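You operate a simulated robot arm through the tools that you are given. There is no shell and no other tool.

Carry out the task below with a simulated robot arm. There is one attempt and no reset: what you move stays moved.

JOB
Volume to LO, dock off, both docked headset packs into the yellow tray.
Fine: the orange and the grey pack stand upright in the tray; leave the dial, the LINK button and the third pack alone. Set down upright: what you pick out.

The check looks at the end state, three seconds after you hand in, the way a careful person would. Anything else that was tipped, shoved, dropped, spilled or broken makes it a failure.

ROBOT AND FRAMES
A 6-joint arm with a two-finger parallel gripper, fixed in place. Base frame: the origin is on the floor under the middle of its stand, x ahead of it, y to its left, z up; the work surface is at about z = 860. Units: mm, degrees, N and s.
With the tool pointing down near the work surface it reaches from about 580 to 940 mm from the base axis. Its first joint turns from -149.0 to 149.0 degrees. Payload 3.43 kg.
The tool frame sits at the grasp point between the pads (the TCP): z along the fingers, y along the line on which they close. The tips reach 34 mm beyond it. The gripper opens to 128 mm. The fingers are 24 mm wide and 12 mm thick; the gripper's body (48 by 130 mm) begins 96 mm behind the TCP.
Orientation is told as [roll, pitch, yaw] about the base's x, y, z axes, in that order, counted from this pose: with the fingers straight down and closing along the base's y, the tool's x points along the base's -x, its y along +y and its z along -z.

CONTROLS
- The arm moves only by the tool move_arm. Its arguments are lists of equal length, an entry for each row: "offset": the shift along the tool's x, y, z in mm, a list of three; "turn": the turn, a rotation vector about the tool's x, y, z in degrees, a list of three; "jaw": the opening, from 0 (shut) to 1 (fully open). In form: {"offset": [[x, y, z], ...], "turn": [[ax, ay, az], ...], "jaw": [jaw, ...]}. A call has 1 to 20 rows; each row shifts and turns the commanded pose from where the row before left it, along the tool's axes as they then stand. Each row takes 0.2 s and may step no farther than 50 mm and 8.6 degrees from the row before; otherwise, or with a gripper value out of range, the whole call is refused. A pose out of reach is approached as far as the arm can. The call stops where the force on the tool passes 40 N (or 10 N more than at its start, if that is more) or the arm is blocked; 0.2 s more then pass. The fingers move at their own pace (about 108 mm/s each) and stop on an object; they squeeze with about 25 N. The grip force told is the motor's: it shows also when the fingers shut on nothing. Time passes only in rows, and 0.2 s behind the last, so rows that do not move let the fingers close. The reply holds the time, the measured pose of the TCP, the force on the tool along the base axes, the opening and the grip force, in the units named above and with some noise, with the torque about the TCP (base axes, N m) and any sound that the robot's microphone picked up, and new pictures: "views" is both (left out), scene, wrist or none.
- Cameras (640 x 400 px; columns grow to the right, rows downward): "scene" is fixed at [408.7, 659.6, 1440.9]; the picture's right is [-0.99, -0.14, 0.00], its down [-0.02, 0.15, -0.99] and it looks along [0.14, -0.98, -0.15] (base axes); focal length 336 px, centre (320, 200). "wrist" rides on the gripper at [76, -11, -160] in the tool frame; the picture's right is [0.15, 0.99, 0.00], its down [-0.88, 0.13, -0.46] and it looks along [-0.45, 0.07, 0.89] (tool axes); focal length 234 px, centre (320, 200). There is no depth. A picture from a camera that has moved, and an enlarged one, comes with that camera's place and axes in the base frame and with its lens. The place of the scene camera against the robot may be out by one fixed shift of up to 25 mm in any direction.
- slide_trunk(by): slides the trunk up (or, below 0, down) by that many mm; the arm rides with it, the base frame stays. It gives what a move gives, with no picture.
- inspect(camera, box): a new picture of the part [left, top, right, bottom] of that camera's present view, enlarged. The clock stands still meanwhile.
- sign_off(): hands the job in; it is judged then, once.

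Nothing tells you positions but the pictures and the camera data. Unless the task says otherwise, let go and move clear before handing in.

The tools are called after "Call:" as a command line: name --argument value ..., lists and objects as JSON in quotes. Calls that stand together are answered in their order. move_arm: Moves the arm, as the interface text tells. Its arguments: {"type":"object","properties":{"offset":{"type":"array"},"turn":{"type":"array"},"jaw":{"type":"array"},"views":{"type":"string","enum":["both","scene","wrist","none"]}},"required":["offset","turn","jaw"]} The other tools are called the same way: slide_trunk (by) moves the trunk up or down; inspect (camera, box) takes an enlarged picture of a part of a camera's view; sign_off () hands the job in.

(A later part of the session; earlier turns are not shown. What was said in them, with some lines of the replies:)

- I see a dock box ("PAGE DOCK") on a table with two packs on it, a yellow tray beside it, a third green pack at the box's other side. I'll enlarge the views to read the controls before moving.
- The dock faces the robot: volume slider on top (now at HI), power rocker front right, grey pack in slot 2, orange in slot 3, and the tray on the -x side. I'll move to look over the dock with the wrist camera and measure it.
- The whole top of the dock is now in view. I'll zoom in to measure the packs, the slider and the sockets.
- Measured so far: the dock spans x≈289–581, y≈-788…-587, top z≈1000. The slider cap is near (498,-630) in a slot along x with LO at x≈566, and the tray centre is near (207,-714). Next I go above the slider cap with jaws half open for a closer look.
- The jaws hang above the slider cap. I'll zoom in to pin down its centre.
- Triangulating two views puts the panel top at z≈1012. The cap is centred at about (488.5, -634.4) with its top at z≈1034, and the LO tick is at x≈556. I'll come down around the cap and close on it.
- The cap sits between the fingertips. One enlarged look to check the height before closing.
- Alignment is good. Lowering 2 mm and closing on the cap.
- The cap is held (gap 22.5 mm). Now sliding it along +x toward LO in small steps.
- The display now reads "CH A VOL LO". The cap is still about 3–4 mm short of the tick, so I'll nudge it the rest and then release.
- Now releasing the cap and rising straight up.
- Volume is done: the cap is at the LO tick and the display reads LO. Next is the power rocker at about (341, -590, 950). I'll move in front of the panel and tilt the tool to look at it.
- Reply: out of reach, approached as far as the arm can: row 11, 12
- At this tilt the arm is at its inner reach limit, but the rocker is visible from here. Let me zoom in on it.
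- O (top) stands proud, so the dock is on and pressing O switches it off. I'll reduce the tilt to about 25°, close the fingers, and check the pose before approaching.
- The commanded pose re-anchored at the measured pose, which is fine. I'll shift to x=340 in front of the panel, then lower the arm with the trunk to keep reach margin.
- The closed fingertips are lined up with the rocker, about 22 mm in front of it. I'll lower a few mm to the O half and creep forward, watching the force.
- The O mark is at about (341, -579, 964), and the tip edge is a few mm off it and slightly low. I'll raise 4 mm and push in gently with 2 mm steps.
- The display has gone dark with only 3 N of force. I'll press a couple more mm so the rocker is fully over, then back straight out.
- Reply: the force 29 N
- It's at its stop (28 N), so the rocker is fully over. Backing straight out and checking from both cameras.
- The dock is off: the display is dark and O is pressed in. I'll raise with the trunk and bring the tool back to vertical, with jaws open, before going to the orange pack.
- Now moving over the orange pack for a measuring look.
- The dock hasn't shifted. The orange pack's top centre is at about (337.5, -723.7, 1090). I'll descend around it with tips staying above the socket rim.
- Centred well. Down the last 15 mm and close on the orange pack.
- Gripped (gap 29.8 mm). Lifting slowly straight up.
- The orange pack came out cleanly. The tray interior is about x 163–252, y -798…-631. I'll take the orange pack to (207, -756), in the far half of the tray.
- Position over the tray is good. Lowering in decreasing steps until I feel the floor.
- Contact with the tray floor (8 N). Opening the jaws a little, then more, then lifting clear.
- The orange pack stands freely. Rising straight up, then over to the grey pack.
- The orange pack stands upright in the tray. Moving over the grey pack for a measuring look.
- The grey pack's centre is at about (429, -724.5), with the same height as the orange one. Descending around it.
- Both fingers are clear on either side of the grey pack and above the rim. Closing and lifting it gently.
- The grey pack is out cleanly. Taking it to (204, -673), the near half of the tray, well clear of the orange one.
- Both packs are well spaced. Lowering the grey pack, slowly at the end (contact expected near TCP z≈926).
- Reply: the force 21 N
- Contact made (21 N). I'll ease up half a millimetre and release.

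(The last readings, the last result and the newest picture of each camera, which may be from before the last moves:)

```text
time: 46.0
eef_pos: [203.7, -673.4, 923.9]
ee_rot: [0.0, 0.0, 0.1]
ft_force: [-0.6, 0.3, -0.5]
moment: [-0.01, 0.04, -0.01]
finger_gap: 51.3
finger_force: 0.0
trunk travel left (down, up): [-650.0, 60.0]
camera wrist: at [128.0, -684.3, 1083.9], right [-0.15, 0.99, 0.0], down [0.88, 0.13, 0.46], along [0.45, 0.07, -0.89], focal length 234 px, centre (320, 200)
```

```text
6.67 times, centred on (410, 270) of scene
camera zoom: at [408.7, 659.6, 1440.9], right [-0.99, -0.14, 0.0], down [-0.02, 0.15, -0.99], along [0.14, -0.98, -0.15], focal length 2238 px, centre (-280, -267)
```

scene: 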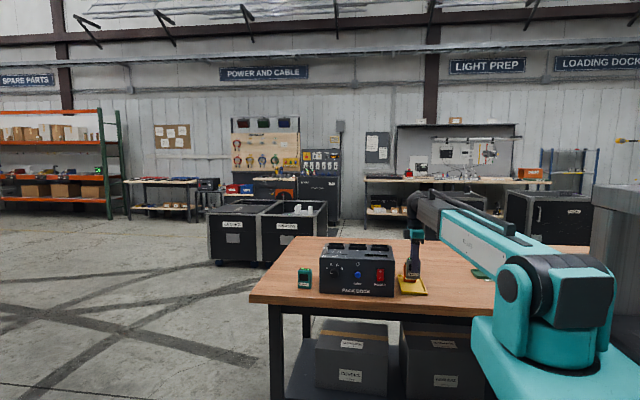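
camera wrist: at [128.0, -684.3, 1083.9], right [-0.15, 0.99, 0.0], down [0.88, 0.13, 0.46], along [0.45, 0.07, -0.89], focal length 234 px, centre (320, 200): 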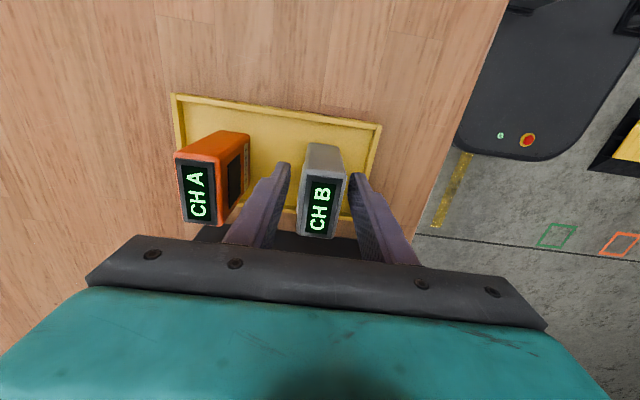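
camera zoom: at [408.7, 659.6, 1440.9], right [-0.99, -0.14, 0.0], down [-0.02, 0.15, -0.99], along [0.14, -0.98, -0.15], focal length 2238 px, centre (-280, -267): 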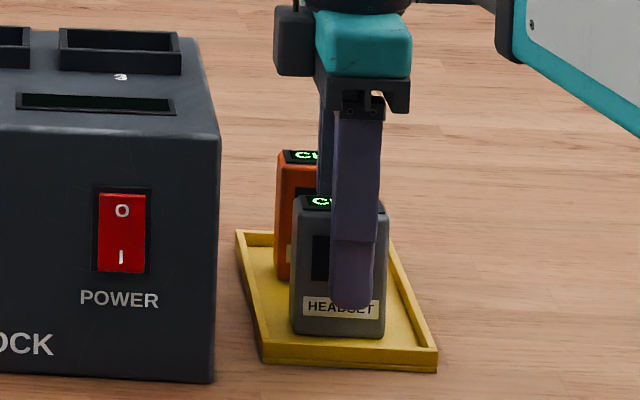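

The grey pack stands on its own. Rising straight up and clear, then a full check.

Call:
move_arm --offset '[[0, 0, -12], [0, 0, -30], [0, 0, -45], [0, 0, -50], [0, 0, -50], [0, 0, -50], [0, 0, -30], [0, 0, 0]]' --turn '[[0, 0, 0], [0, 0, 0], [0, 0, 0], [0, 0, 0], [0, 0, 0], [0, 0, 0], [0, 0, 0], [0, 0, 0]]' --jaw '[0.4, 0.4, 0.4, 0.4, 0.4, 0.4, 0.4, 0.4]' --views "both"

Call:
inspect --camera "scene" --box '[290, 220, 440, 310]'

Call:
inspect --camera "wrist" --box '[220, 60, 420, 260]'

Call:
inspect --camera "scene" --box '[315, 240, 400, 300]'

```text
time: 47.8
eef_pos: [205.4, -672.1, 1190.0]
ee_rot: [0.0, 0.0, 0.0]
ft_force: [-0.3, 0.7, 0.6]
moment: [0.01, 0.01, 0.0]
finger_gap: 51.1
finger_force: 0.1
trunk travel left (down, up): [-650.0, 60.0]
camera wrist: at [129.3, -684.2, 1349.1], right [-0.15, 0.99, 0.0], down [0.88, 0.13, 0.46], along [0.45, 0.07, -0.89], focal length 234 px, centre (320, 200)
```

scene: 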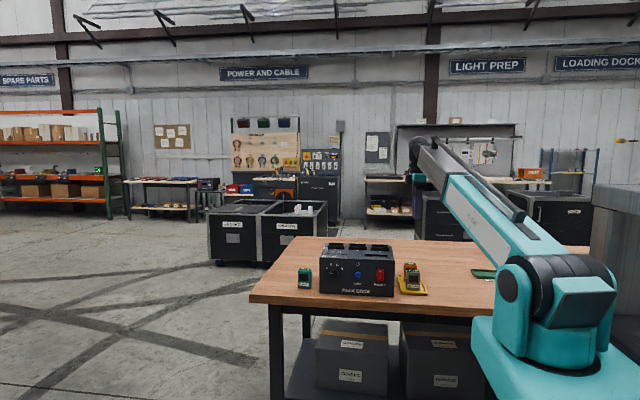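
wrist: 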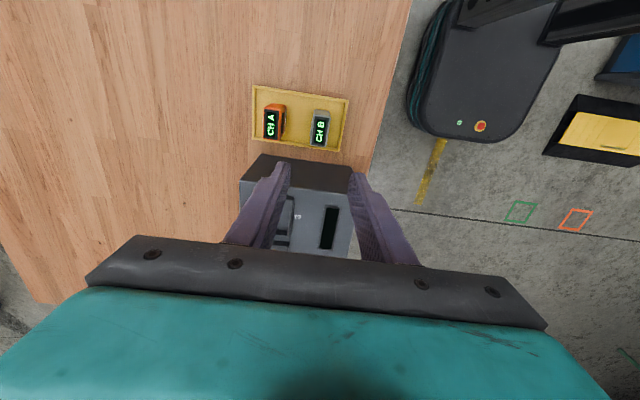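

```text
4.27 times, centred on (365, 265) of scene
camera zoom: at [408.7, 659.6, 1440.9], right [-0.99, -0.14, 0.0], down [-0.02, 0.15, -0.99], along [0.14, -0.98, -0.15], focal length 1432 px, centre (128, -77)
```

zoom: 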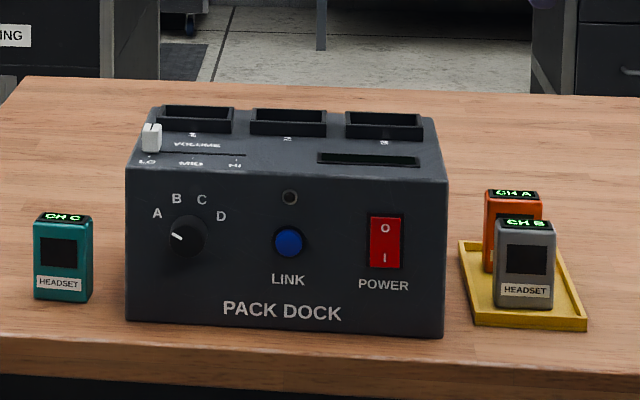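

```text
2.00 times, centred on (320, 160) of wrist
camera zoom: at [129.3, -684.2, 1349.1], right [-0.15, 0.99, 0.0], down [0.88, 0.13, 0.46], along [0.45, 0.07, -0.89], focal length 468 px, centre (320, 280)
```

zoom: 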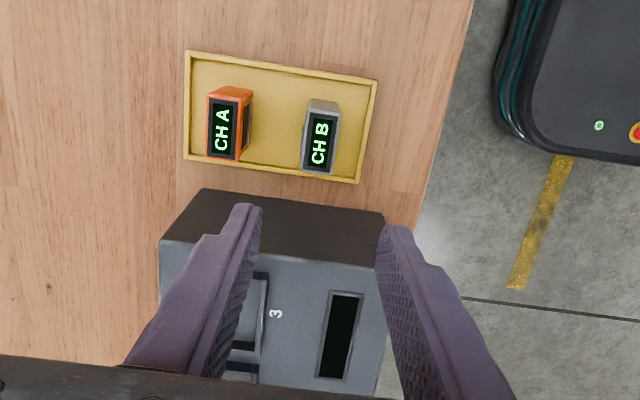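

```text
6.67 times, centred on (358, 270) of scene
camera zoom: at [408.7, 659.6, 1440.9], right [-0.99, -0.14, 0.0], down [-0.02, 0.15, -0.99], along [0.14, -0.98, -0.15], focal length 2238 px, centre (70, -267)
```

zoom: 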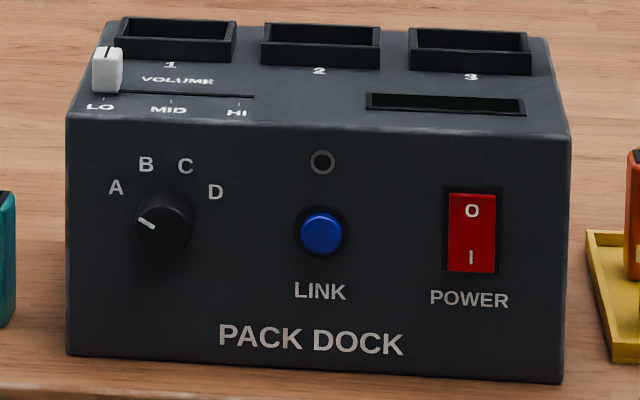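

Everything checks out. The slider is at LO, the rocker is at O with the display dark, and the orange and grey packs stand upright inside the tray. The dial, LINK button, third pack and dock are where they were, and the arm is clear, so I'm handing in.

Call:
sign_off

```text
The job is handed in.
```

The job is done and handed in. In the last pictures everything was as you asked:

- **Volume:** the slider is at the LO mark. The display read "CH A VOL LO" before I switched the dock off.
- **Dock:** the power switch is pressed to O and the display is dark.
- **Packs:** the orange and grey packs stand upright in the yellow tray, about 83 mm apart. The gripper has let go and is well above them.
- **Left alone:** I did not touch the dial, the LINK button or the third pack, and they look unchanged. The dock and tray have not shifted.

I haven't seen the result of the check.
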